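You operate a simulated robot arm through the tools that you are given. There is no shell and no other tool.

You run a simulated robot arm. Do the job below in one go: nothing can be reset, and whatever is moved stays where it is left.

Task
One bundle in tub one belongs to tub two's job: move it over.
Fine: go by the tubs' labels; machine one's rocker off first; push tub one back on to its place and switch on again.

The check looks at the end state, three seconds after you hand in, the way a careful person would. Anything else that was tipped, shoved, dropped, spilled or broken makes it a failure.

Robot
A 6-joint arm with a four-finger gripper on a trunk, on a base that drives. Base frame: it is fixed to the floor where the robot stands at the start and does not move with it; the origin is under the middle of the robot, x ahead of it, y to its left, z up. Lengths are in m, angles in rad, forces in N, time in s.
With the tool pointing down near the work surface it reaches from about 0.3 to 0.7 m from the robot's upright axis, wherever it stands. Its first joint turns from -2.897 to 2.897 rad. Places, roughly: air dial [3.1, -2.2, 1.1]; blower shutter [3.1, -2.1, 1.2]; blower switch [3, -2.1, 1.1]; blue envelope bundle, red envelope bundle [3.25, 0.25, 0.75]; blue tub divider [3.5, -2, 1]; count dial of machine one [3, 0.4, 1]; count dial of machine three [4.6, 1.2, 1]; count dial of machine two [3.8, 0.8, 1]; green follower tray [2.5, -2.25, 0.25]; green tub divider [3.5, -2, 1]; orange covered tray [2.5, -2.5, 0.25]; orange tub divider [3.5, -2, 1]; pressure dial of machine one [2.9, 0.4, 1]; pressure dial of machine three [4.6, 1.3, 1]; pressure dial of machine two [3.8, 0.9, 1]; ribbed tub [3.75, -1.5, 0.75]; rocker switch of machine one [3, 0.5, 1]; rocker switch of machine seven [0.6, -0.9, 1]; rocker switch of machine three [4.6, 1.3, 1]; rocker switch of machine two [3.8, 0.9, 1]; speed dial of machine one [3, 0.4, 1]; speed dial of machine three [4.7, 1.2, 1]; speed dial of machine two [3.8, 0.8, 1]; start key of machine one [3, 0.3, 1]; start key of machine three [4.6, 1.1, 1]; start key of machine two [3.8, 0.7, 1]; tub cart [2.6, -2.3, 0.6]; tub cart brake [2.6, -1.8, 0.6]; tub cart side gate [2.4, -2.6, 0.9]; tub eight [3.25, -1.75, 0.25]; tub label [3.75, -1.75, 1]; tub one [3.25, 0.25, 0.75]; tub one inside [3.2, 0.2, 0.8]; tub seven [2.75, -2.5, 0.75]; tub two [4, 0.75, 0.75]; tub two inside [4.1, 0.7, 0.8]; yellow envelope bundle [3.25, -2, 1]. Payload 3.43 kg.
The TCP is the grasp point between the finger pads, 0.03 m short of the fingertips. In the tool frame z runs along the fingers and y along their closing line. Largest opening 0.12 m; the body of the gripper starts 0.085 m behind the TCP.
Orientation is that of the tool frame in the base frame, as [roll, pitch, yaw] about the fixed x, y, z axes, in that order (R = Rz(yaw) Ry(pitch) Rx(roll)). With the fingers straight down and closing along the base's y, the tool's x points along the base's -x, its y along +y and its z along -z.

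Tools
- The arm moves only by the tool send_rows. Its argument "plan" is a list of rows, each a list of 6 numbers: the shift along the tool's x, y, z in m, then the turn, a rotation vector about the tool's x, y, z in rad. In form: [[dx, dy, dz, rx, ry, rz], ...]. A call has 1 to 20 rows; each row shifts and turns the commanded pose from where the row before left it, along the tool's axes as they then stand. "fingers" is the opening, from 0 (shut) to 1 (fully open), set as the call begins (left out, the last holds). Each row takes 0.2 s and may step no farther than 0.05 m and 0.15 rad from the row before; otherwise, or with a gripper value out of range, the whole call is refused. Where a pose cannot be reached the arm comes as near as it can. A force on the tool above 40 N (or 10 N above the force at the start of the call, whichever is more), or a blocked arm, ends the call early, and 0.2 s more pass. Each finger halts on what it meets, pressing with about 24 N; the grip force reading is that of the motor and also rises with nothing between the fingers. The clock runs only during rows and for 0.2 s after the last one: add rows that do not move to give the fingers time. It gives the time, the measured TCP pose, the force on the tool (base axes), the opening and the grip force at its end, in the units of the frame above (readings bear some noise), with the torque about the TCP (base axes, N m) and any sound that the robot's microphone picked up.
- Cameras (640 x 400 px; columns grow to the right, rows downward): "scene" is now at [0.0644, 0.1448, 1.701]; the picture's right is [0.05, -1.00, 0.00], its down [-0.67, -0.03, -0.75] and it looks along [0.74, 0.04, -0.67] (base axes); focal length 269 px, centre (320, 200). "wrist" rides on the gripper at [0.071, -0.017, -0.121] in the tool frame; the picture's right is [0.23, 0.97, 0.00], its down [-0.81, 0.19, -0.55] and it looks along [-0.54, 0.13, 0.83] (tool axes); focal length 275 px, centre (320, 200). There is no depth. A picture from a camera that has moved, and an enlarged one, comes with that camera's place and axes in the base frame and with its lens.
- get_image(camera): a new picture of that camera. It takes no simulated time.
- slide_trunk(by): slides the trunk up (or, below 0, down) by that many m; the arm and the scene camera ride with it, the base frame stays. It gives what a move gives, with no picture.
- roll_base(legs): drives the robot by 1 to 6 legs, each [ahead, left, turn to the left] in m, m and rad, along the robot's own axes; the way and the turn of a leg run together, so that a leg with both is an arc; at most 1.5 m and 3.142 rad a leg. The arm and the cameras ride along, it lands a little off, and it stops where it bumps. It gives what a move gives.
- turn_head(pan, tilt): turns the head with the scene camera to pan (to the left, within 2.094 rad either way) and tilt (down, from -0.506 to 1.204), counted from straight ahead of the robot. It gives what a move gives.
- close_up(camera, box): a new picture of the part [left, top, right, bottom] of that camera's present view, enlarged. It takes no simulated time.
- job_done(): hands the job in; it is judged then, once.

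Nothing tells you exact positions but the pictures and the camera data. Unless the task says otherwise, let go and move clear before handing in.

The tools are called after "Request:" by a JSON object that holds its "name" and its "arguments". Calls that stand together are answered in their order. send_rows: Moves the arm, as the interface text tells. Its arguments: {"type":"object","properties":{"plan":{"type":"array","items":{"type":"array","items":{"type":"number"}}},"fingers":{"type":"number"}},"required":["plan"]} The other tools are called the same way: slide_trunk (by) slides the trunk up or down; roll_base (legs) drives the base; turn_head (pan, tilt) turns the head that bears the scene camera; get_image (camera) takes a picture; close_up (camera, box) takes an enlarged picture of a part of a camera's view; job_done () hands the job in.

At the start:

```text
t: 0.0
tcp_pos: [0.5099, 0.0089, 1.2403]
tcp_rot: [3.141, 0.0, 3.141]
contact_force: [0.1, -0.4, -0.4]
moment: [-0.01, -0.01, -0.01]
width: 0.12
grip_force: 0.2
trunk travel left (down, up): [-0.2, 0.24]
robot x, y, heading: [0.0048, -0.0016, 0.003]
head pan, tilt: [0.051, 0.73]
```

scene: 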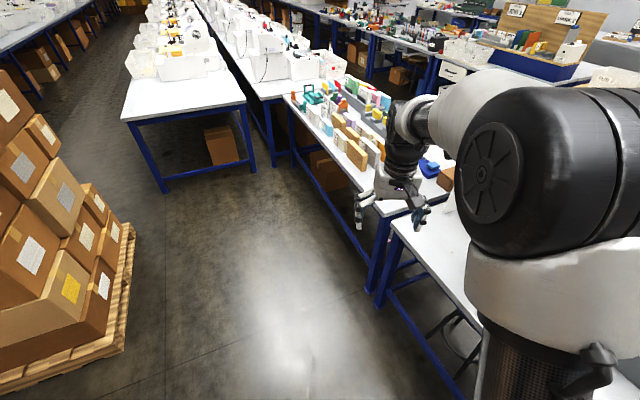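
wrist: 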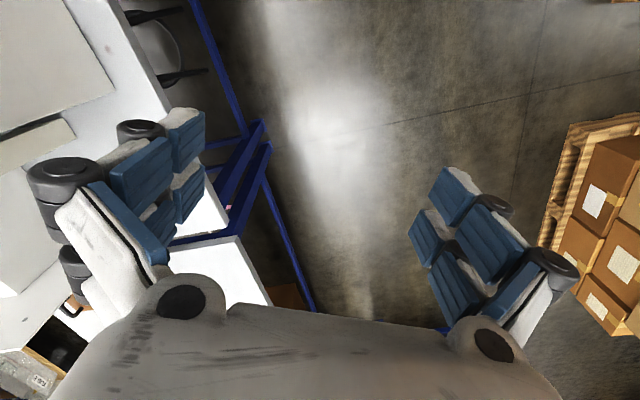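

The robot stands in an aisle with tables on both sides. Machine one should be about 3 m ahead, so I'll look around first.

Request:
{"name": "turn_head", "arguments": {"pan": 0.1, "tilt": 0.3}}

Request:
{"name": "get_image", "arguments": {"camera": "scene"}}

Request:
{"name": "close_up", "arguments": {"camera": "scene", "box": [200, 100, 440, 250]}}

```text
t: 0.9
tcp_pos: [0.5105, 0.0087, 1.2388]
tcp_rot: [-3.141, 0.001, -3.14]
contact_force: [-0.8, -0.5, -0.6]
moment: [0.01, -0.01, 0.0]
width: 0.12
grip_force: 0.0
trunk travel left (down, up): [-0.2, 0.24]
robot x, y, heading: [-0.0048, -0.0031, 0.007]
head pan, tilt: [0.099, 0.3]
```

```text
taken
camera scene: at [0.0737, 0.1499, 1.7395], right [0.1, -1.0, 0.0], down [-0.29, -0.03, -0.96], along [0.95, 0.09, -0.3], focal length 269 px, centre (320, 200)
```

scene: 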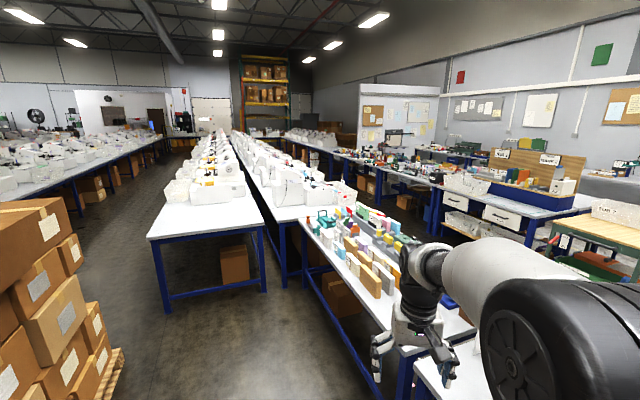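

```text
2.67 times, centred on (320, 175) of scene
camera zoom: at [0.0737, 0.1499, 1.7395], right [0.1, -1.0, 0.0], down [-0.29, -0.03, -0.96], along [0.95, 0.09, -0.3], focal length 718 px, centre (320, 267)
```

zoom: 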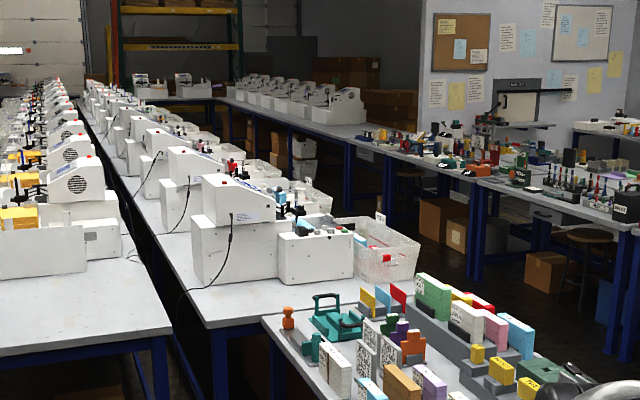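

The machine rows run diagonally off to the left. Tub one sits on the right-hand side of machine one's table, so I need to find a way round to it.

Request:
{"name": "turn_head", "arguments": {"pan": -0.9, "tilt": 0.4}}

Request:
{"name": "get_image", "arguments": {"camera": "scene"}}

Request:
{"name": "turn_head", "arguments": {"pan": -2.0, "tilt": 0.5}}

Request:
{"name": "get_image", "arguments": {"camera": "scene"}}

Request:
{"name": "turn_head", "arguments": {"pan": 2.0, "tilt": 0.5}}

Request:
{"name": "get_image", "arguments": {"camera": "scene"}}

Request:
{"name": "turn_head", "arguments": {"pan": 0.8, "tilt": 0.5}}

Request:
{"name": "get_image", "arguments": {"camera": "scene"}}

Request:
{"name": "turn_head", "arguments": {"pan": -0.4, "tilt": 0.5}}

Request:
{"name": "get_image", "arguments": {"camera": "scene"}}

```text
t: 2.2
tcp_pos: [0.5102, 0.0085, 1.2394]
tcp_rot: [-3.141, -0.003, -3.141]
contact_force: [-0.6, -0.2, -0.4]
moment: [0.04, -0.02, -0.04]
width: 0.12
grip_force: 0.0
trunk travel left (down, up): [-0.2, 0.24]
robot x, y, heading: [0.0, 0.0015, -0.002]
head pan, tilt: [-0.901, 0.4]
```

```text
taken
camera scene: at [0.0383, 0.0681, 1.7304], right [-0.78, -0.62, 0.0], down [-0.24, 0.3, -0.92], along [0.57, -0.72, -0.39], focal length 269 px, centre (320, 200)
```

scene: 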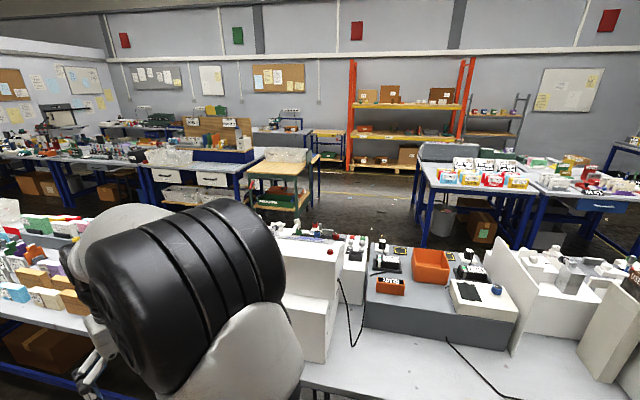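

```text
t: 3.5
tcp_pos: [0.5097, 0.0089, 1.2383]
tcp_rot: [3.14, -0.001, 3.141]
contact_force: [-0.1, -1.1, 0.2]
moment: [0.0, 0.03, -0.04]
width: 0.12
grip_force: 0.0
trunk travel left (down, up): [-0.2, 0.24]
robot x, y, heading: [-0.0008, 0.0003, -0.002]
head pan, tilt: [-2.0, 0.499]
```

```text
taken
camera scene: at [-0.0571, 0.0578, 1.7212], right [-0.91, 0.42, 0.0], down [0.2, 0.44, -0.88], along [-0.36, -0.8, -0.48], focal length 269 px, centre (320, 200)
```

scene: 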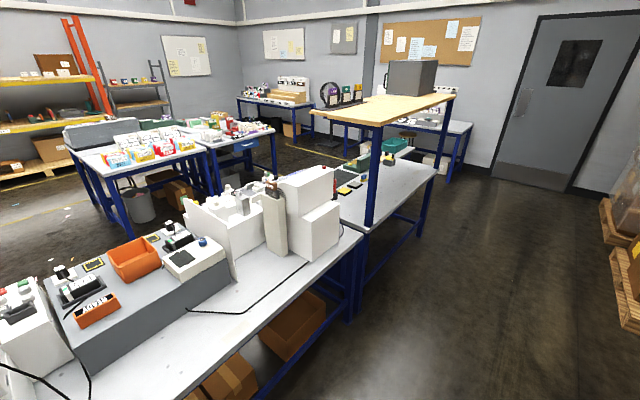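

```text
t: 6.8
tcp_pos: [0.5113, 0.0083, 1.2391]
tcp_rot: [3.141, 0.001, -3.14]
contact_force: [-0.9, -0.4, 0.0]
moment: [-0.03, 0.0, 0.01]
width: 0.12
grip_force: 0.0
trunk travel left (down, up): [-0.2, 0.24]
robot x, y, heading: [-0.0024, 0.0007, -0.002]
head pan, tilt: [2.0, 0.499]
```

```text
taken
camera scene: at [-0.0571, 0.2233, 1.7212], right [0.91, 0.42, 0.0], down [0.2, -0.44, -0.88], along [-0.37, 0.8, -0.48], focal length 269 px, centre (320, 200)
```

scene: 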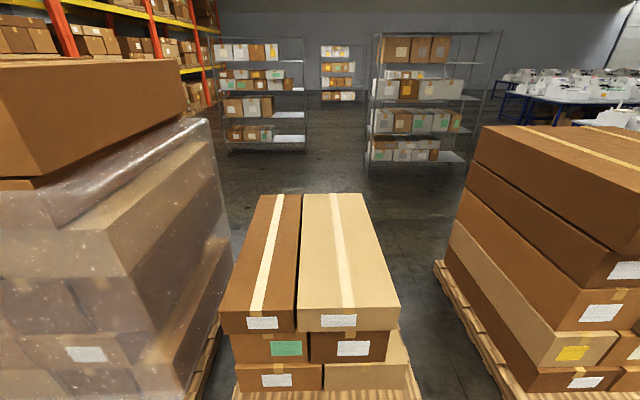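

```text
t: 8.2
tcp_pos: [0.5105, 0.0089, 1.2383]
tcp_rot: [-3.141, -0.001, 3.141]
contact_force: [0.1, -0.5, -0.1]
moment: [-0.03, 0.0, -0.03]
width: 0.12
grip_force: 0.2
trunk travel left (down, up): [-0.2, 0.24]
robot x, y, heading: [0.0012, -0.0011, 0.007]
head pan, tilt: [0.799, 0.499]
```

```text
taken
camera scene: at [0.0441, 0.2059, 1.7212], right [0.72, -0.7, 0.0], down [-0.33, -0.34, -0.88], along [0.61, 0.63, -0.48], focal length 269 px, centre (320, 200)
```

scene: 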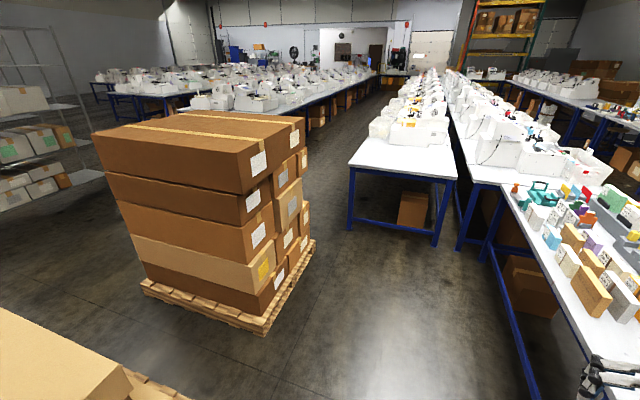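

```text
t: 9.6
tcp_pos: [0.5099, 0.0083, 1.2387]
tcp_rot: [-3.141, -0.002, 3.141]
contact_force: [0.1, 0.0, 0.5]
moment: [0.0, 0.0, 0.01]
width: 0.12
grip_force: 0.1
trunk travel left (down, up): [-0.2, 0.24]
robot x, y, heading: [-0.0002, -0.001, -0.0]
head pan, tilt: [-0.4, 0.499]
```

```text
taken
camera scene: at [0.0646, 0.1053, 1.7212], right [-0.39, -0.92, 0.0], down [-0.44, 0.19, -0.88], along [0.81, -0.34, -0.48], focal length 269 px, centre (320, 200)
```

scene: 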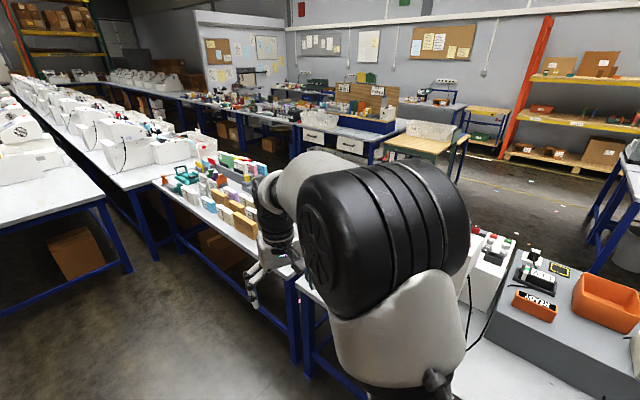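

The tables form one unbroken row from machine one back past machine seven to a shelf table. I'll drive back down this aisle and around its end to reach the right-hand side. First I turn round and look.

Request:
{"name": "roll_base", "arguments": {"legs": [[0, 0, 1.8], [0, 0, 1.8]]}}

Request:
{"name": "turn_head", "arguments": {"pan": 0.3, "tilt": 0.5}}

Request:
{"name": "get_image", "arguments": {"camera": "scene"}}

```text
t: 18.7
tcp_pos: [-0.4441, -0.2512, 1.2387]
tcp_rot: [3.141, 0.001, 0.498]
contact_force: [1.4, -0.2, 0.2]
moment: [0.0, 0.0, -0.02]
width: 0.12
grip_force: 0.1
trunk travel left (down, up): [-0.2, 0.24]
robot x, y, heading: [-0.0014, 0.0003, -2.639]
head pan, tilt: [-0.4, 0.499]
```

```text
t: 19.8
tcp_pos: [-0.444, -0.2509, 1.2394]
tcp_rot: [-3.141, 0.0, 0.5]
contact_force: [0.0, 0.0, -0.6]
moment: [-0.02, -0.01, 0.02]
width: 0.12
grip_force: 0.0
trunk travel left (down, up): [-0.2, 0.24]
robot x, y, heading: [-0.0019, -0.002, -2.641]
head pan, tilt: [0.3, 0.499]
```

```text
taken
camera scene: at [0.0217, -0.1779, 1.7212], right [-0.72, 0.7, 0.0], down [0.33, 0.34, -0.88], along [-0.61, -0.63, -0.48], focal length 269 px, centre (320, 200)
```

scene: 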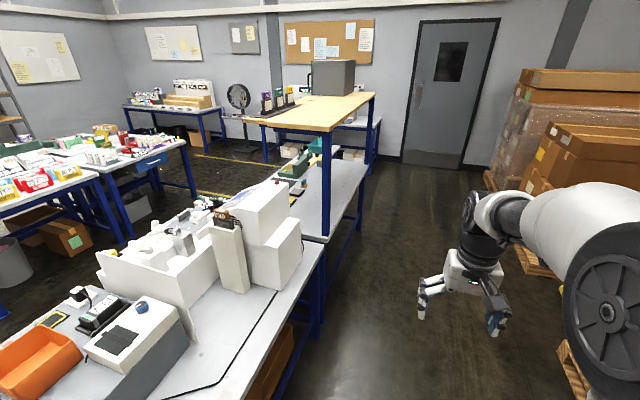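

The lane is clear ahead towards the door. I'll go forward along the row in steps.

Request:
{"name": "roll_base", "arguments": {"legs": [[0, 0, -0.044], [1.3, 0.0, 0]]}}

Request:
{"name": "turn_head", "arguments": {"pan": 0.4, "tilt": 0.6}}

Request:
{"name": "get_image", "arguments": {"camera": "scene"}}

Request:
{"name": "turn_head", "arguments": {"pan": 1.2, "tilt": 0.6}}

Request:
{"name": "get_image", "arguments": {"camera": "scene"}}

```text
t: 26.9
tcp_pos: [-1.6612, -0.8213, 1.2384]
tcp_rot: [-3.141, 0.0, 0.456]
contact_force: [-0.4, -0.3, 0.1]
moment: [0.02, 0.01, 0.0]
width: 0.12
grip_force: 0.0
trunk travel left (down, up): [-0.2, 0.24]
robot x, y, heading: [-1.207, -0.5917, -2.685]
head pan, tilt: [0.3, 0.499]
```

```text
t: 27.6
tcp_pos: [-1.6602, -0.8221, 1.2387]
tcp_rot: [-3.141, 0.0, 0.456]
contact_force: [0.0, -0.4, 0.3]
moment: [0.0, 0.01, -0.02]
width: 0.1202
grip_force: 0.1
trunk travel left (down, up): [-0.2, 0.24]
robot x, y, heading: [-1.2048, -0.5912, -2.686]
head pan, tilt: [0.4, 0.6]
```

```text
taken
camera scene: at [-1.1843, -0.7732, 1.7122], right [-0.75, 0.66, 0.0], down [0.37, 0.43, -0.83], along [-0.54, -0.62, -0.56], focal length 269 px, centre (320, 200)
```

scene: 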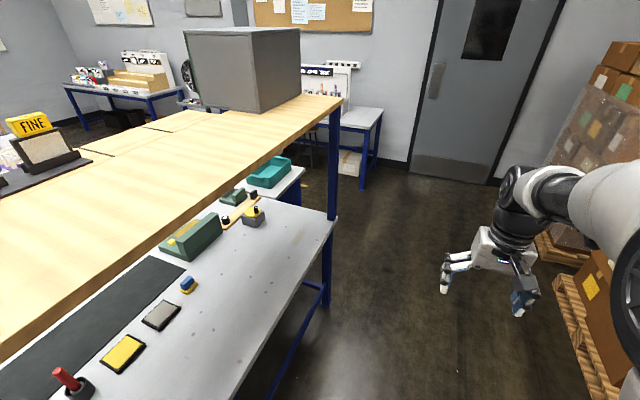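

```text
t: 28.7
tcp_pos: [-1.6601, -0.8223, 1.2386]
tcp_rot: [3.14, -0.001, 0.456]
contact_force: [0.2, 0.1, -0.3]
moment: [0.02, 0.01, 0.02]
width: 0.12
grip_force: 0.0
trunk travel left (down, up): [-0.2, 0.24]
robot x, y, heading: [-1.2053, -0.5911, -2.684]
head pan, tilt: [1.201, 0.6]
```

```text
taken
camera scene: at [-1.1189, -0.7947, 1.7121], right [-1.0, -0.08, 0.0], down [-0.05, 0.56, -0.83], along [0.07, -0.82, -0.56], focal length 269 px, centre (320, 200)
```

scene: 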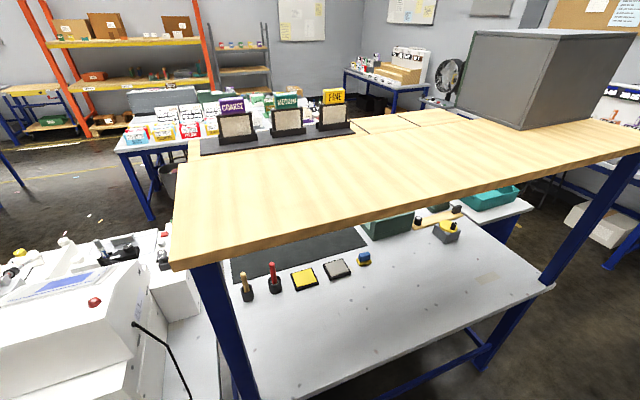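

The end of the shelf table is about 1.2 m ahead, with roughly 1.7 m of space between it and the wall table. I'll go past the end and turn left.

Request:
{"name": "roll_base", "arguments": {"legs": [[1.0, 0.0, 0], [1.0, 0.05, 0], [0, 0, 1.571]]}}

Request:
{"name": "turn_head", "arguments": {"pan": 0.0, "tilt": 0.6}}

Request:
{"name": "get_image", "arguments": {"camera": "scene"}}

Request:
{"name": "turn_head", "arguments": {"pan": 0.9, "tilt": 0.6}}

Request:
{"name": "get_image", "arguments": {"camera": "scene"}}

```text
t: 42.6
tcp_pos: [-2.7981, -1.9616, 1.2381]
tcp_rot: [-3.14, 0.001, 1.981]
contact_force: [-0.2, -0.7, 0.0]
moment: [0.0, 0.01, 0.03]
width: 0.12
grip_force: 0.1
trunk travel left (down, up): [-0.2, 0.24]
robot x, y, heading: [-3.0091, -1.497, -1.159]
head pan, tilt: [1.201, 0.6]
```

```text
t: 44.0
tcp_pos: [-2.7964, -1.9633, 1.2388]
tcp_rot: [-3.141, 0.0, 1.984]
contact_force: [0.2, 1.0, -0.9]
moment: [0.02, -0.02, 0.0]
width: 0.1203
grip_force: 0.0
trunk travel left (down, up): [-0.2, 0.24]
robot x, y, heading: [-3.0065, -1.5004, -1.156]
head pan, tilt: [0.0, 0.6]
```

```text
taken
camera scene: at [-2.8531, -1.505, 1.7121], right [-0.92, -0.4, 0.0], down [-0.23, 0.52, -0.83], along [0.33, -0.76, -0.56], focal length 269 px, centre (320, 200)
```

scene: 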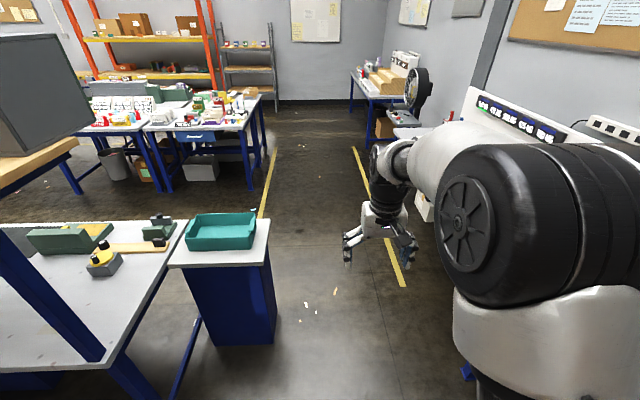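

```text
t: 45.2
tcp_pos: [-2.7978, -1.9626, 1.2389]
tcp_rot: [-3.141, 0.0, 1.982]
contact_force: [0.1, -0.1, 0.6]
moment: [0.01, 0.03, -0.03]
width: 0.1199
grip_force: 0.0
trunk travel left (down, up): [-0.2, 0.24]
robot x, y, heading: [-3.0137, -1.5004, -1.157]
head pan, tilt: [0.901, 0.6]
```

```text
taken
camera scene: at [-2.8032, -1.4468, 1.7121], right [-0.26, -0.97, 0.0], down [-0.55, 0.14, -0.83], along [0.8, -0.21, -0.56], focal length 269 px, centre (320, 200)
```

scene: 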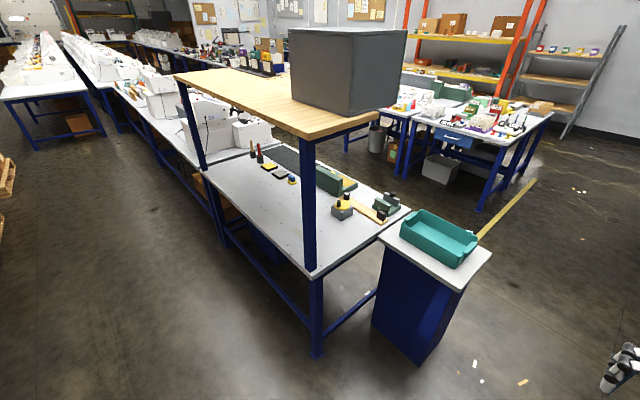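

A cabinet with a teal tray stands at the end of the row. I'll keep to its right, go into the cross aisle and turn up along the right-hand side.

Request:
{"name": "roll_base", "arguments": {"legs": [[0, 0, 0.044], [0, -0.12, 0], [1.1, 0, 0], [0.98, 0, 0], [0, 0, 1.571]]}}

Request:
{"name": "turn_head", "arguments": {"pan": 0.2, "tilt": 0.5}}

Request:
{"name": "get_image", "arguments": {"camera": "scene"}}

Request:
{"name": "turn_head", "arguments": {"pan": -0.5, "tilt": 0.5}}

Request:
{"name": "get_image", "arguments": {"camera": "scene"}}

```text
t: 60.5
tcp_pos: [-1.7683, -3.1635, 1.2401]
tcp_rot: [3.141, 0.0, -2.66]
contact_force: [0.2, 0.2, -0.3]
moment: [-0.03, 0.0, -0.04]
width: 0.1198
grip_force: 0.0
trunk travel left (down, up): [-0.2, 0.24]
robot x, y, heading: [-2.2154, -3.4062, 0.486]
head pan, tilt: [0.901, 0.6]
```

```text
t: 61.6
tcp_pos: [-1.7676, -3.1644, 1.2394]
tcp_rot: [-3.141, -0.001, -2.66]
contact_force: [0.0, 0.5, -0.4]
moment: [0.0, -0.04, 0.0]
width: 0.1201
grip_force: 0.1
trunk travel left (down, up): [-0.2, 0.24]
robot x, y, heading: [-2.2158, -3.4095, 0.484]
head pan, tilt: [0.201, 0.499]
```

```text
taken
camera scene: at [-2.2268, -3.2353, 1.7212], right [0.63, -0.78, 0.0], down [-0.37, -0.3, -0.88], along [0.68, 0.55, -0.48], focal length 269 px, centre (320, 200)
```

scene: 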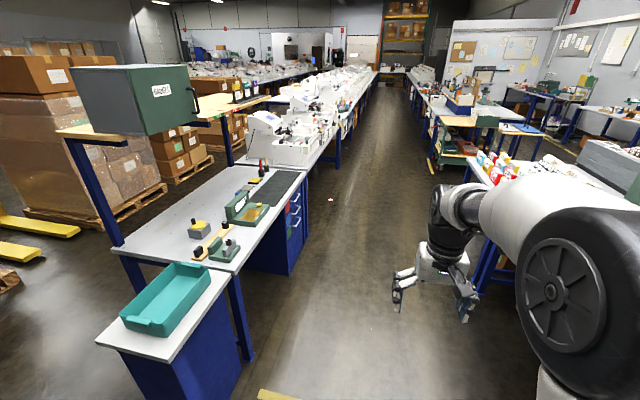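

```text
t: 62.7
tcp_pos: [-1.7667, -3.1652, 1.2381]
tcp_rot: [-3.141, 0.0, -2.661]
contact_force: [-0.1, 0.0, -0.5]
moment: [-0.01, -0.04, 0.02]
width: 0.12
grip_force: 0.0
trunk travel left (down, up): [-0.2, 0.24]
robot x, y, heading: [-2.2171, -3.4123, 0.48]
head pan, tilt: [-0.499, 0.499]
```

```text
taken
camera scene: at [-2.2064, -3.2942, 1.7212], right [-0.02, -1.0, 0.0], down [-0.48, 0.01, -0.88], along [0.88, -0.01, -0.48], focal length 269 px, centre (320, 200)
```

scene: 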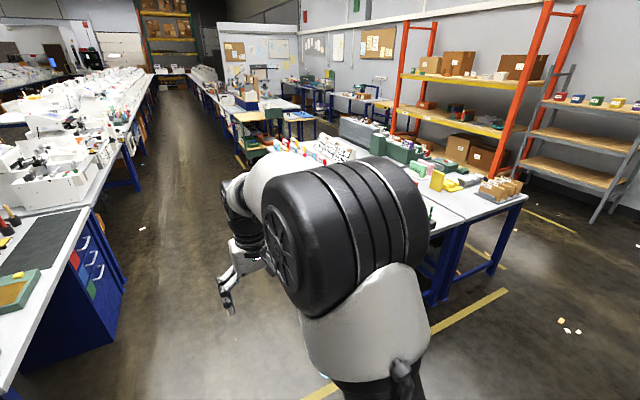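

The aisle along the right-hand side of the row is clear. I'll drive up it in stages.

Request:
{"name": "roll_base", "arguments": {"legs": [[0, 0, -0.025], [1.5, 0, 0], [1.5, 0, 0]]}}

Request:
{"name": "turn_head", "arguments": {"pan": 0.1, "tilt": 0.5}}

Request:
{"name": "get_image", "arguments": {"camera": "scene"}}

```text
t: 77.4
tcp_pos: [0.9234, -1.8581, 1.239]
tcp_rot: [-3.14, 0.0, -2.671]
contact_force: [0.6, 0.0, 0.0]
moment: [0.0, 0.01, -0.01]
width: 0.1198
grip_force: 0.1
trunk travel left (down, up): [-0.2, 0.24]
robot x, y, heading: [0.4702, -2.0968, 0.472]
head pan, tilt: [-0.499, 0.499]
```

```text
t: 78.4
tcp_pos: [0.9234, -1.858, 1.2391]
tcp_rot: [3.141, -0.001, -2.672]
contact_force: [0.3, -0.2, -0.2]
moment: [-0.02, 0.01, -0.02]
width: 0.12
grip_force: 0.0
trunk travel left (down, up): [-0.2, 0.24]
robot x, y, heading: [0.4748, -2.0971, 0.471]
head pan, tilt: [0.099, 0.499]
```

```text
taken
camera scene: at [0.4695, -1.9315, 1.7212], right [0.54, -0.84, 0.0], down [-0.4, -0.26, -0.88], along [0.74, 0.47, -0.48], focal length 269 px, centre (320, 200)
```

scene: 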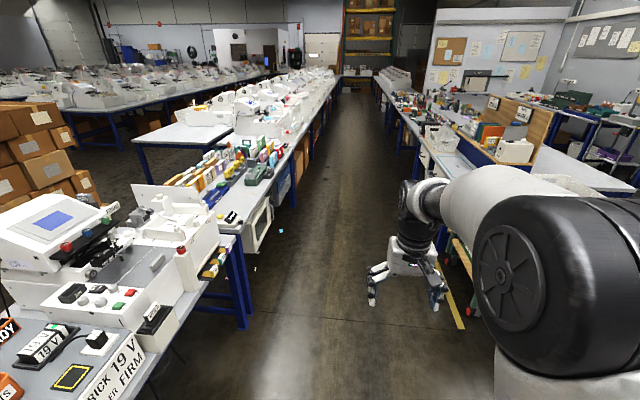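

The aisle is still clear, and the folder table is ahead on the left with machine one beyond it. I'll drive on to a spot just short of machine one.

Request:
{"name": "roll_base", "arguments": {"legs": [[0, 0, -0.015], [1.4, 0, 0], [1.3, 0, 0]]}}

Request:
{"name": "turn_head", "arguments": {"pan": 0.7, "tilt": 0.6}}

Request:
{"name": "get_image", "arguments": {"camera": "scene"}}

Request:
{"name": "turn_head", "arguments": {"pan": 0.1, "tilt": 0.6}}

Request:
{"name": "get_image", "arguments": {"camera": "scene"}}

```text
t: 92.0
tcp_pos: [3.3499, -0.638, 1.2392]
tcp_rot: [3.142, 0.001, -2.671]
contact_force: [1.2, -0.4, 0.8]
moment: [0.01, 0.0, 0.0]
width: 0.1201
grip_force: 0.0
trunk travel left (down, up): [-0.2, 0.24]
robot x, y, heading: [2.8972, -0.878, 0.467]
head pan, tilt: [0.099, 0.499]
```

```text
t: 93.0
tcp_pos: [3.3484, -0.6373, 1.2378]
tcp_rot: [-3.142, 0.0, -2.671]
contact_force: [0.5, 0.1, -0.4]
moment: [-0.01, 0.01, -0.02]
width: 0.1202
grip_force: 0.0
trunk travel left (down, up): [-0.2, 0.24]
robot x, y, heading: [2.8986, -0.8767, 0.467]
head pan, tilt: [0.7, 0.6]
```

```text
taken
camera scene: at [2.853, -0.678, 1.7121], right [0.92, -0.39, 0.0], down [-0.22, -0.52, -0.83], along [0.32, 0.76, -0.56], focal length 269 px, centre (320, 200)
```

scene: 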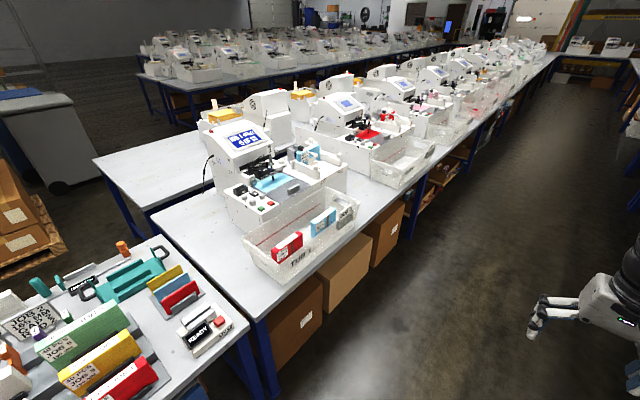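

```text
t: 94.0
tcp_pos: [3.3488, -0.6362, 1.2388]
tcp_rot: [3.141, 0.002, -2.671]
contact_force: [-0.4, -0.3, -0.1]
moment: [-0.01, -0.01, 0.0]
width: 0.12
grip_force: 0.1
trunk travel left (down, up): [-0.2, 0.24]
robot x, y, heading: [2.8989, -0.8706, 0.47]
head pan, tilt: [0.099, 0.6]
```

```text
taken
camera scene: at [2.8927, -0.7115, 1.7121], right [0.54, -0.84, 0.0], down [-0.48, -0.31, -0.83], along [0.69, 0.45, -0.56], focal length 269 px, centre (320, 200)
```

scene: 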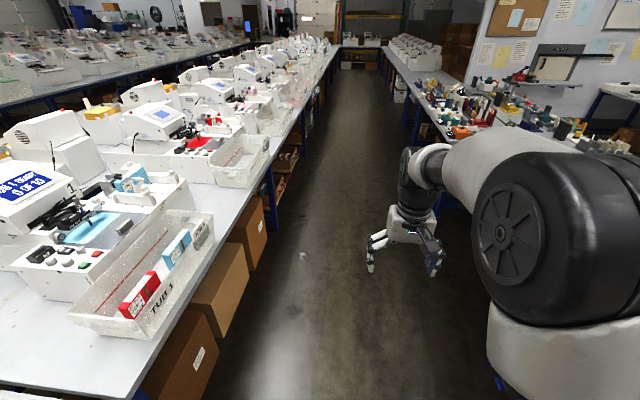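

I can see machine one, and tub one with its "TUB 1" label. I'll look closer at the machine, the bundles and tub two.

Request:
{"name": "turn_head", "arguments": {"pan": 0.7, "tilt": 0.6}}

Request:
{"name": "close_up", "arguments": {"camera": "scene", "box": [200, 110, 360, 290]}}

Request:
{"name": "close_up", "arguments": {"camera": "scene", "box": [300, 60, 460, 200]}}

```text
t: 95.0
tcp_pos: [3.3511, -0.637, 1.2394]
tcp_rot: [3.141, 0.001, -2.669]
contact_force: [0.3, -0.3, 0.4]
moment: [0.0, 0.01, 0.01]
width: 0.1202
grip_force: 0.1
trunk travel left (down, up): [-0.2, 0.24]
robot x, y, heading: [2.8975, -0.8751, 0.465]
head pan, tilt: [0.7, 0.6]
```

```text
2.22 times, centred on (280, 200) of scene
camera zoom: at [2.853, -0.678, 1.7121], right [0.92, -0.39, 0.0], down [-0.22, -0.52, -0.83], along [0.32, 0.76, -0.56], focal length 599 px, centre (409, 200)
```

zoom: 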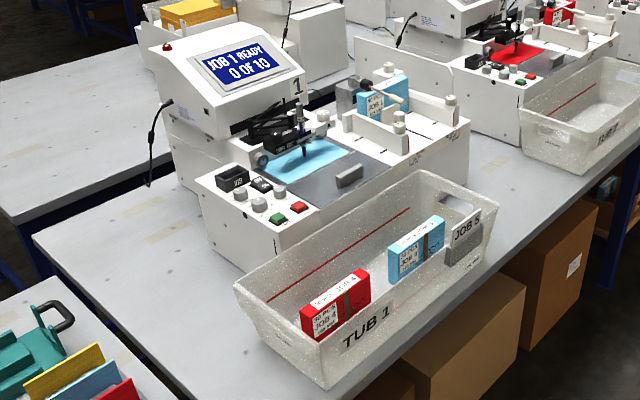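

```text
2.86 times, centred on (380, 130) of scene
camera zoom: at [2.853, -0.678, 1.7121], right [0.92, -0.39, 0.0], down [-0.22, -0.52, -0.83], along [0.32, 0.76, -0.56], focal length 770 px, centre (149, 400)
```

zoom: 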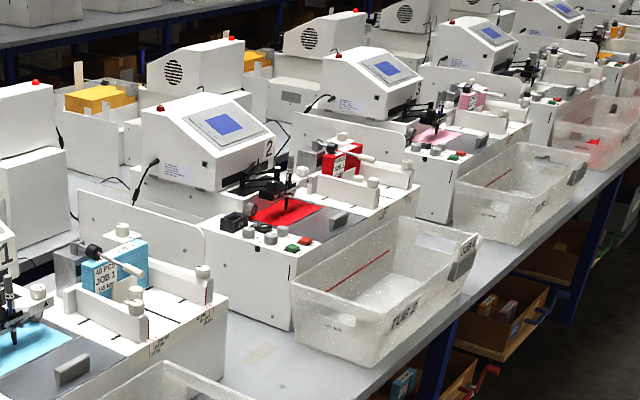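

The bundles carry job labels, and so do the tubs, so I need to read them exactly.

Request:
{"name": "close_up", "arguments": {"camera": "scene", "box": [255, 190, 335, 240]}}

Request:
{"name": "close_up", "arguments": {"camera": "scene", "box": [370, 110, 450, 160]}}

Request:
{"name": "close_up", "arguments": {"camera": "scene", "box": [215, 170, 295, 220]}}

Request:
{"name": "close_up", "arguments": {"camera": "scene", "box": [255, 225, 335, 275]}}

```text
8.00 times, centred on (295, 215) of scene
camera zoom: at [2.853, -0.678, 1.7121], right [0.92, -0.39, 0.0], down [-0.22, -0.52, -0.83], along [0.32, 0.76, -0.56], focal length 2155 px, centre (520, 80)
```

zoom: 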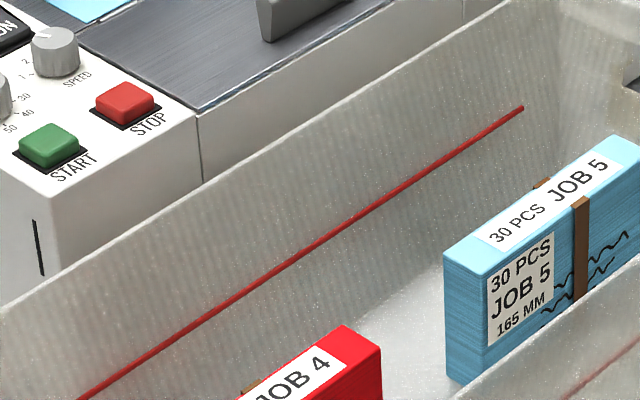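

```text
8.00 times, centred on (410, 135) of scene
camera zoom: at [2.853, -0.678, 1.7121], right [0.92, -0.39, 0.0], down [-0.22, -0.52, -0.83], along [0.32, 0.76, -0.56], focal length 2155 px, centre (-400, 720)
```

zoom: 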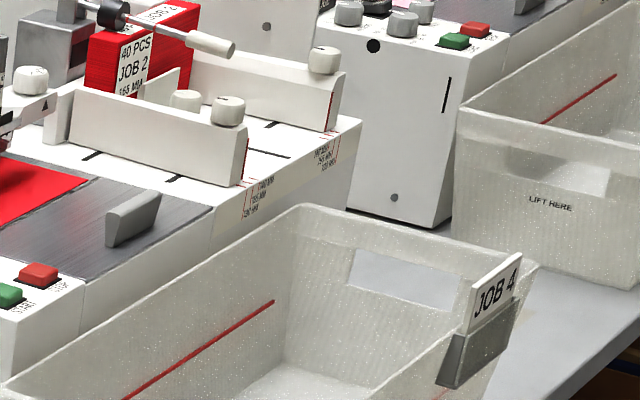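

```text
8.00 times, centred on (255, 195) of scene
camera zoom: at [2.853, -0.678, 1.7121], right [0.92, -0.39, 0.0], down [-0.22, -0.52, -0.83], along [0.32, 0.76, -0.56], focal length 2155 px, centre (840, 240)
```

zoom: 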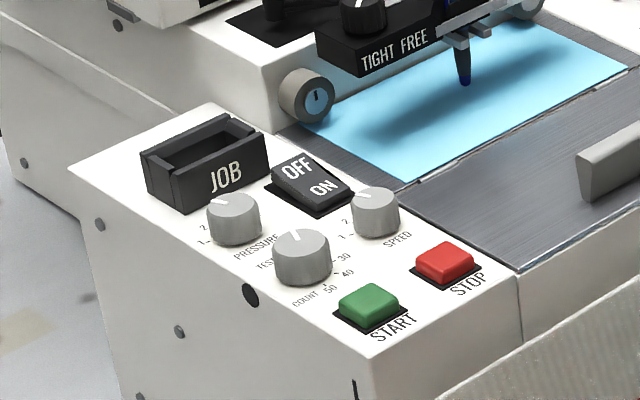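

```text
8.00 times, centred on (295, 250) of scene
camera zoom: at [2.853, -0.678, 1.7121], right [0.92, -0.39, 0.0], down [-0.22, -0.52, -0.83], along [0.32, 0.76, -0.56], focal length 2155 px, centre (520, -200)
```

zoom: 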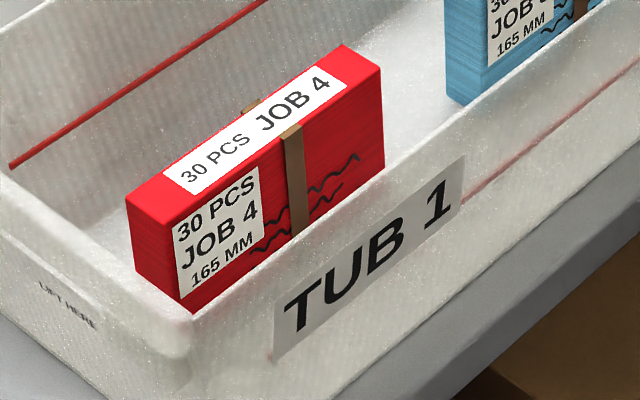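

The tub one label reads "JOB 5" and the tub two label reads "JOB 4". The red JOB 4 bundle in tub one is therefore the one to move. I'll turn to face machine one and come alongside it.

Request:
{"name": "roll_base", "arguments": {"legs": [[0, 0, 1.562], [0, -0.66, 0], [0.2, 0, 0]]}}

Request:
{"name": "turn_head", "arguments": {"pan": 0.0, "tilt": 0.9}}

Request:
{"name": "get_image", "arguments": {"camera": "scene"}}

Request:
{"name": "get_image", "arguments": {"camera": "wrist"}}

```text
t: 103.5
tcp_pos: [3.1562, 0.0443, 1.2377]
tcp_rot: [-3.141, 0.0, -1.108]
contact_force: [-0.9, 0.1, -0.6]
moment: [-0.04, -0.03, -0.02]
width: 0.1203
grip_force: 0.0
trunk travel left (down, up): [-0.2, 0.24]
robot x, y, heading: [3.3902, -0.412, 2.036]
head pan, tilt: [0.7, 0.6]
```

```text
t: 104.6
tcp_pos: [3.156, 0.0432, 1.2381]
tcp_rot: [3.141, -0.001, -1.109]
contact_force: [-0.2, 1.1, -0.7]
moment: [0.04, -0.03, 0.01]
width: 0.1201
grip_force: 0.1
trunk travel left (down, up): [-0.2, 0.24]
robot x, y, heading: [3.3942, -0.4112, 2.036]
head pan, tilt: [0.0, 0.901]
```

```text
taken
camera scene: at [3.2427, -0.4217, 1.6874], right [0.89, 0.45, 0.0], down [0.35, -0.7, -0.62], along [-0.28, 0.56, -0.78], focal length 269 px, centre (320, 200)
```

scene: 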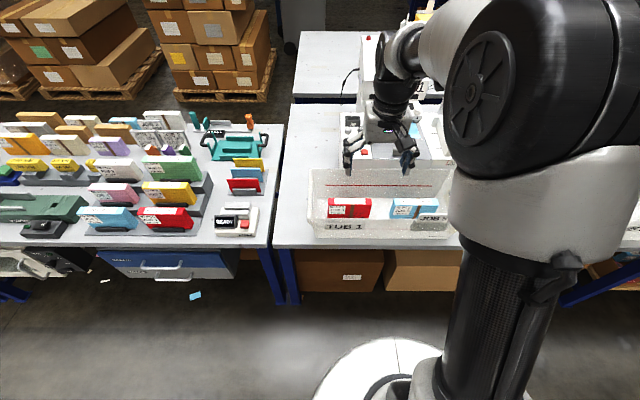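

```text
taken
camera wrist: at [3.2033, -0.0151, 1.3589], right [-0.77, -0.64, 0.0], down [-0.53, 0.64, 0.55], along [-0.35, 0.42, -0.83], focal length 275 px, centre (320, 200)
```

wrist: 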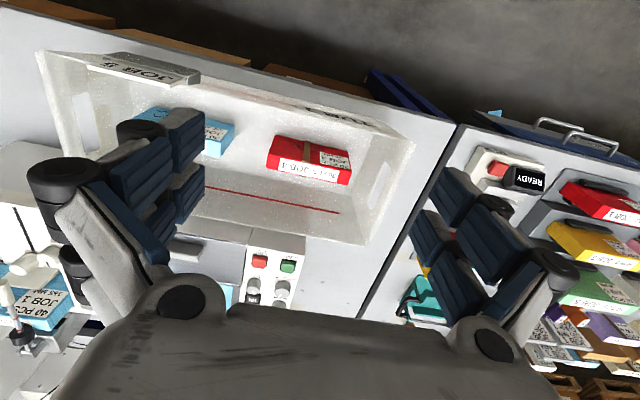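

I'm facing machine one, with the tub in front of the gripper. I'll look closer at the rocker and at where the tub sits.

Request:
{"name": "close_up", "arguments": {"camera": "scene", "box": [300, 150, 460, 250]}}

Request:
{"name": "close_up", "arguments": {"camera": "wrist", "box": [200, 220, 340, 308]}}

Request:
{"name": "turn_head", "arguments": {"pan": -0.9, "tilt": 0.8}}

Request:
{"name": "get_image", "arguments": {"camera": "scene"}}

```text
4.00 times, centred on (380, 200) of scene
camera zoom: at [3.2427, -0.4217, 1.6874], right [0.89, 0.45, 0.0], down [0.35, -0.7, -0.62], along [-0.28, 0.56, -0.78], focal length 1078 px, centre (80, 200)
```

zoom: 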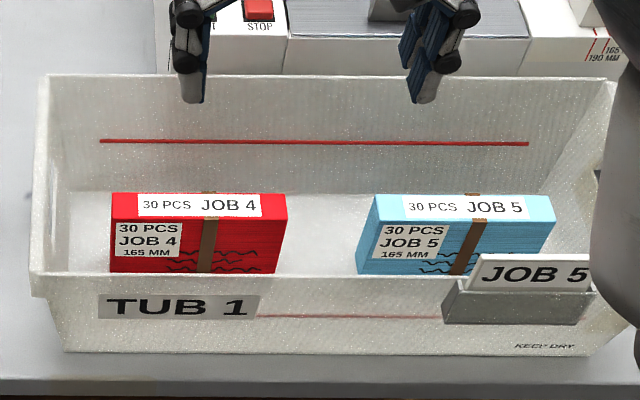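

```text
4.55 times, centred on (270, 264) of wrist
camera zoom: at [3.2033, -0.0151, 1.3589], right [-0.77, -0.64, 0.0], down [-0.53, 0.64, 0.55], along [-0.35, 0.42, -0.83], focal length 1251 px, centre (547, -91)
```

zoom: 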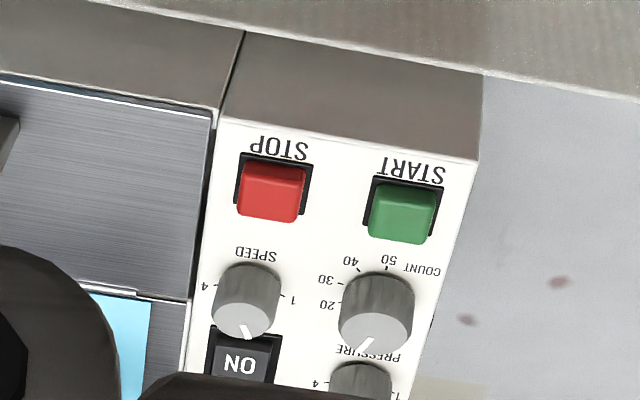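

```text
t: 105.8
tcp_pos: [3.157, 0.0429, 1.2392]
tcp_rot: [-3.141, 0.002, -1.107]
contact_force: [0.3, 0.3, 0.0]
moment: [-0.01, -0.03, -0.01]
width: 0.1195
grip_force: 0.0
trunk travel left (down, up): [-0.2, 0.24]
robot x, y, heading: [3.3887, -0.4093, 2.031]
head pan, tilt: [-0.901, 0.799]
```

```text
taken
camera scene: at [3.3106, -0.416, 1.6952], right [0.91, -0.42, 0.0], down [-0.3, -0.65, -0.7], along [0.3, 0.63, -0.72], focal length 269 px, centre (320, 200)
```

scene: 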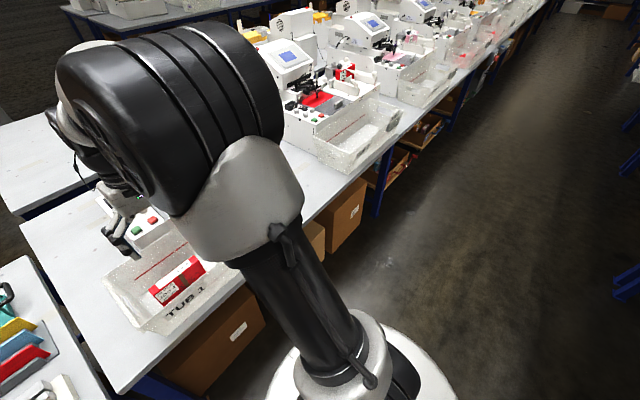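

Before moving closer I want to see how far the base reaches under the table, so I'll look straight down.

Request:
{"name": "turn_head", "arguments": {"pan": -0.6, "tilt": 1.2}}

Request:
{"name": "get_image", "arguments": {"camera": "scene"}}

Request:
{"name": "turn_head", "arguments": {"pan": 0.5, "tilt": 1.2}}

Request:
{"name": "get_image", "arguments": {"camera": "scene"}}

```text
t: 106.7
tcp_pos: [3.1571, 0.0438, 1.2386]
tcp_rot: [3.14, 0.0, -1.111]
contact_force: [-1.5, 0.3, 0.4]
moment: [-0.02, 0.0, 0.01]
width: 0.1202
grip_force: 0.2
trunk travel left (down, up): [-0.2, 0.24]
robot x, y, heading: [3.3934, -0.4086, 2.038]
head pan, tilt: [-0.6, 1.201]
```

```text
taken
camera scene: at [3.2843, -0.4337, 1.6676], right [0.99, -0.14, 0.0], down [-0.13, -0.92, -0.36], along [0.05, 0.36, -0.93], focal length 269 px, centre (320, 200)
```

scene: 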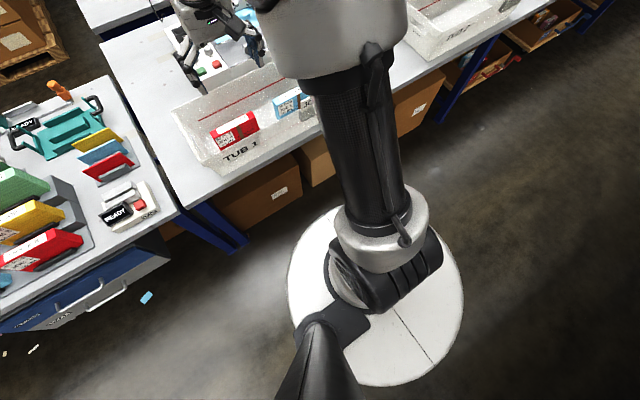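

```text
t: 108.0
tcp_pos: [3.1566, 0.0434, 1.2382]
tcp_rot: [3.141, 0.0, -1.108]
contact_force: [-0.5, 0.6, 0.3]
moment: [0.02, 0.0, 0.01]
width: 0.1201
grip_force: 0.0
trunk travel left (down, up): [-0.2, 0.24]
robot x, y, heading: [3.3914, -0.4113, 2.033]
head pan, tilt: [0.499, 1.201]
```

```text
taken
camera scene: at [3.2307, -0.457, 1.6675], right [0.57, 0.82, 0.0], down [0.76, -0.53, -0.36], along [-0.3, 0.21, -0.93], focal length 269 px, centre (320, 200)
```

scene: 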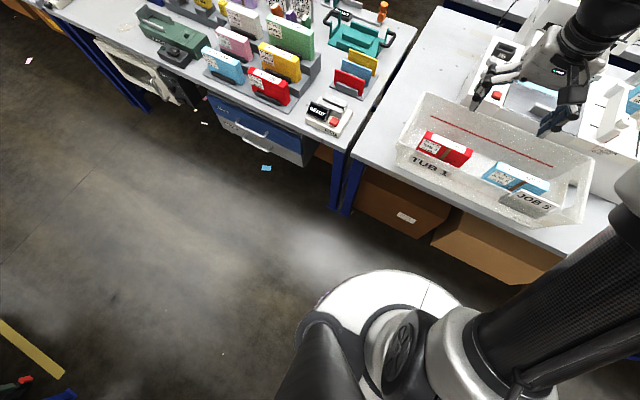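

The white disc is the arm's mounting plate at about 1.1 m, and the base is small. I can move about 0.27 m closer.

Request:
{"name": "roll_base", "arguments": {"legs": [[0.26, 0, 0]]}}

Request:
{"name": "turn_head", "arguments": {"pan": 0.1, "tilt": 0.8}}

Request:
{"name": "get_image", "arguments": {"camera": "scene"}}

Request:
{"name": "get_image", "arguments": {"camera": "wrist"}}

```text
t: 109.9
tcp_pos: [3.0387, 0.2738, 1.2386]
tcp_rot: [3.14, 0.0, -1.105]
contact_force: [0.1, 0.0, -0.8]
moment: [-0.03, -0.02, -0.02]
width: 0.1202
grip_force: 0.0
trunk travel left (down, up): [-0.2, 0.24]
robot x, y, heading: [3.2758, -0.1771, 2.031]
head pan, tilt: [0.499, 1.201]
```

```text
t: 110.8
tcp_pos: [3.0402, 0.2739, 1.2396]
tcp_rot: [-3.141, 0.0, -1.105]
contact_force: [0.0, 0.4, 0.3]
moment: [-0.02, -0.02, -0.01]
width: 0.12
grip_force: 0.1
trunk travel left (down, up): [-0.2, 0.24]
robot x, y, heading: [3.2753, -0.1792, 2.031]
head pan, tilt: [0.099, 0.799]
```

```text
taken
camera scene: at [3.1176, -0.1899, 1.6952], right [0.84, 0.54, 0.0], down [0.38, -0.61, -0.7], along [-0.37, 0.59, -0.72], focal length 269 px, centre (320, 200)
```

scene: 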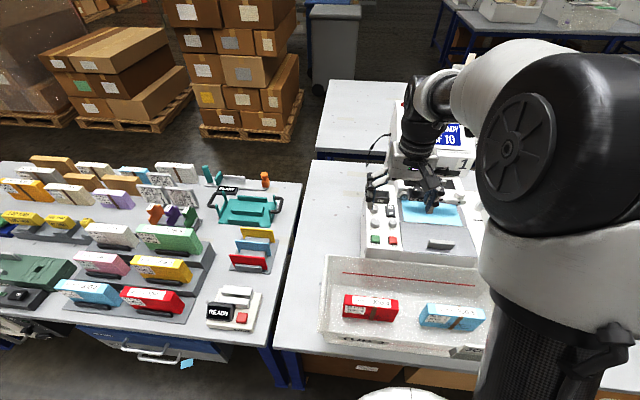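

```text
taken
camera wrist: at [3.0865, 0.2158, 1.3588], right [-0.77, -0.64, 0.0], down [-0.54, 0.64, 0.55], along [-0.35, 0.42, -0.83], focal length 275 px, centre (320, 200)
```

wrist: 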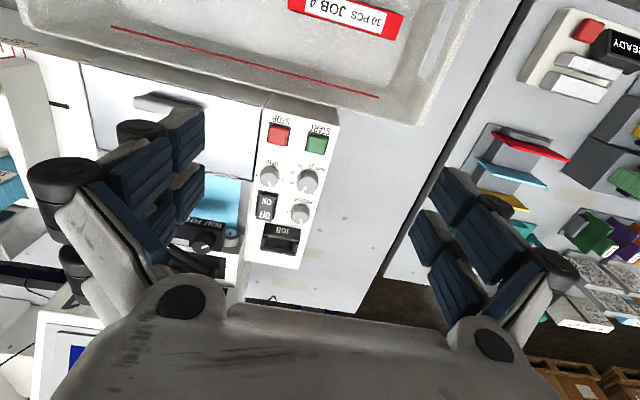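

I'm close enough now, and the wrist camera shows the panel well. I'll zoom in on the rocker and the table around the tub.

Request:
{"name": "close_up", "arguments": {"camera": "wrist", "box": [230, 110, 350, 260]}}

Request:
{"name": "close_up", "arguments": {"camera": "scene", "box": [360, 180, 440, 240]}}

Request:
{"name": "close_up", "arguments": {"camera": "scene", "box": [300, 230, 500, 370]}}

```text
2.67 times, centred on (290, 185) of wrist
camera zoom: at [3.0865, 0.2158, 1.3588], right [-0.77, -0.64, 0.0], down [-0.54, 0.64, 0.55], along [-0.35, 0.42, -0.83], focal length 734 px, centre (400, 240)
```

zoom: 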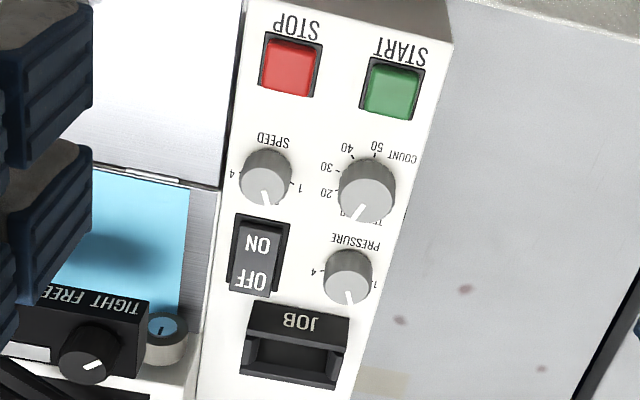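

```text
6.67 times, centred on (400, 210) of scene
camera zoom: at [3.1176, -0.1899, 1.6952], right [0.84, 0.54, 0.0], down [0.38, -0.61, -0.7], along [-0.37, 0.59, -0.72], focal length 1796 px, centre (-213, 133)
```

zoom: 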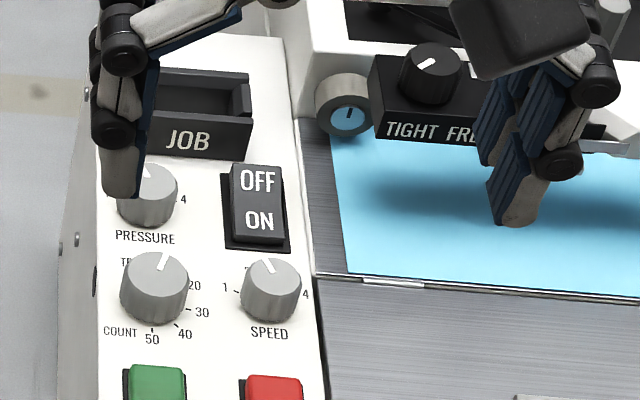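

```text
2.86 times, centred on (400, 300) of scene
camera zoom: at [3.1176, -0.1899, 1.6952], right [0.84, 0.54, 0.0], down [0.38, -0.61, -0.7], along [-0.37, 0.59, -0.72], focal length 770 px, centre (91, -86)
```

zoom: 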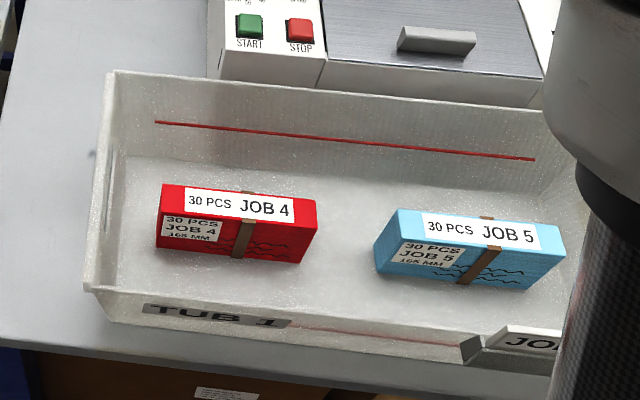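

The rocker sits at about (2.99, 0.46, 1.02). OFF is on the far side and ON on the near side. I'll close the fingers, tilt the tool forward and move over the panel at a safe height for a closer look.

Request:
{"name": "send_rows", "arguments": {"plan": [[0, 0, 0, 0, -0.1333, 0], [0, 0, 0, 0, -0.1333, 0], [0, 0, 0, 0, -0.1333, 0], [0, 0, 0, 0, 0, 0], [0, 0, 0, 0, 0, 0], [0, 0, 0, 0, 0, 0], [0, 0, 0, 0, 0, 0]], "fingers": 0}}

Request:
{"name": "send_rows", "arguments": {"plan": [[-0.0428, -0.0103, 0.0181, 0, 0, 0], [-0.0428, -0.0103, 0.0181, 0, 0, 0], [-0.0428, -0.0103, 0.0181, 0, 0, 0], [0, 0, 0, 0, 0, 0]]}}

Request:
{"name": "get_image", "arguments": {"camera": "wrist"}}

Request:
{"name": "get_image", "arguments": {"camera": "scene"}}

```text
t: 112.3
tcp_pos: [3.0393, 0.2729, 1.2392]
tcp_rot: [3.141, 0.398, -1.105]
contact_force: [0.2, 1.0, -0.7]
moment: [0.0, -0.02, -0.02]
width: 0.0
grip_force: 5.3
trunk travel left (down, up): [-0.2, 0.24]
robot x, y, heading: [3.279, -0.178, 2.037]
head pan, tilt: [0.099, 0.799]
```

```text
t: 113.3
tcp_pos: [3.0077, 0.4103, 1.239]
tcp_rot: [-3.141, 0.403, -1.105]
contact_force: [0.2, -0.3, -0.5]
moment: [0.04, 0.02, 0.01]
width: 0.0
grip_force: 24.6
trunk travel left (down, up): [-0.2, 0.24]
robot x, y, heading: [3.2761, -0.1808, 2.034]
head pan, tilt: [0.099, 0.799]
```

```text
taken
camera wrist: at [3.0723, 0.3158, 1.3203], right [-0.77, -0.63, -0.09], down [-0.41, 0.39, 0.83], along [-0.48, 0.68, -0.56], focal length 275 px, centre (320, 200)
```

wrist: 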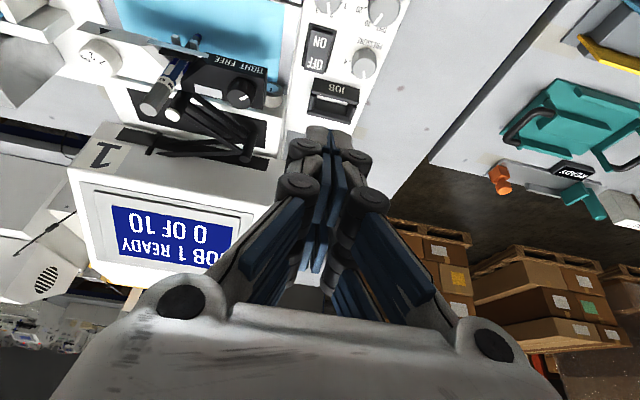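

```text
taken
camera scene: at [3.1183, -0.1917, 1.6954], right [0.84, 0.54, 0.0], down [0.38, -0.6, -0.7], along [-0.37, 0.59, -0.72], focal length 269 px, centre (320, 200)
```

scene: 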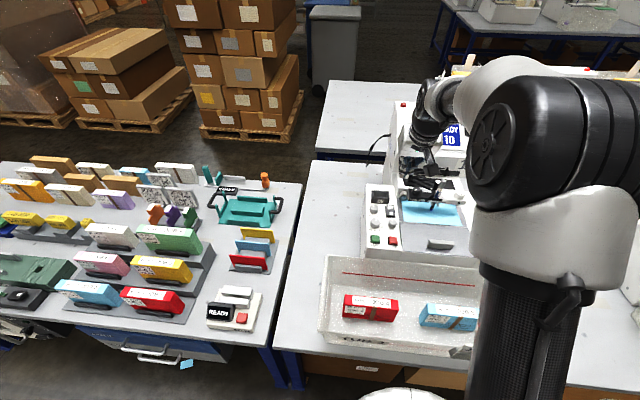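

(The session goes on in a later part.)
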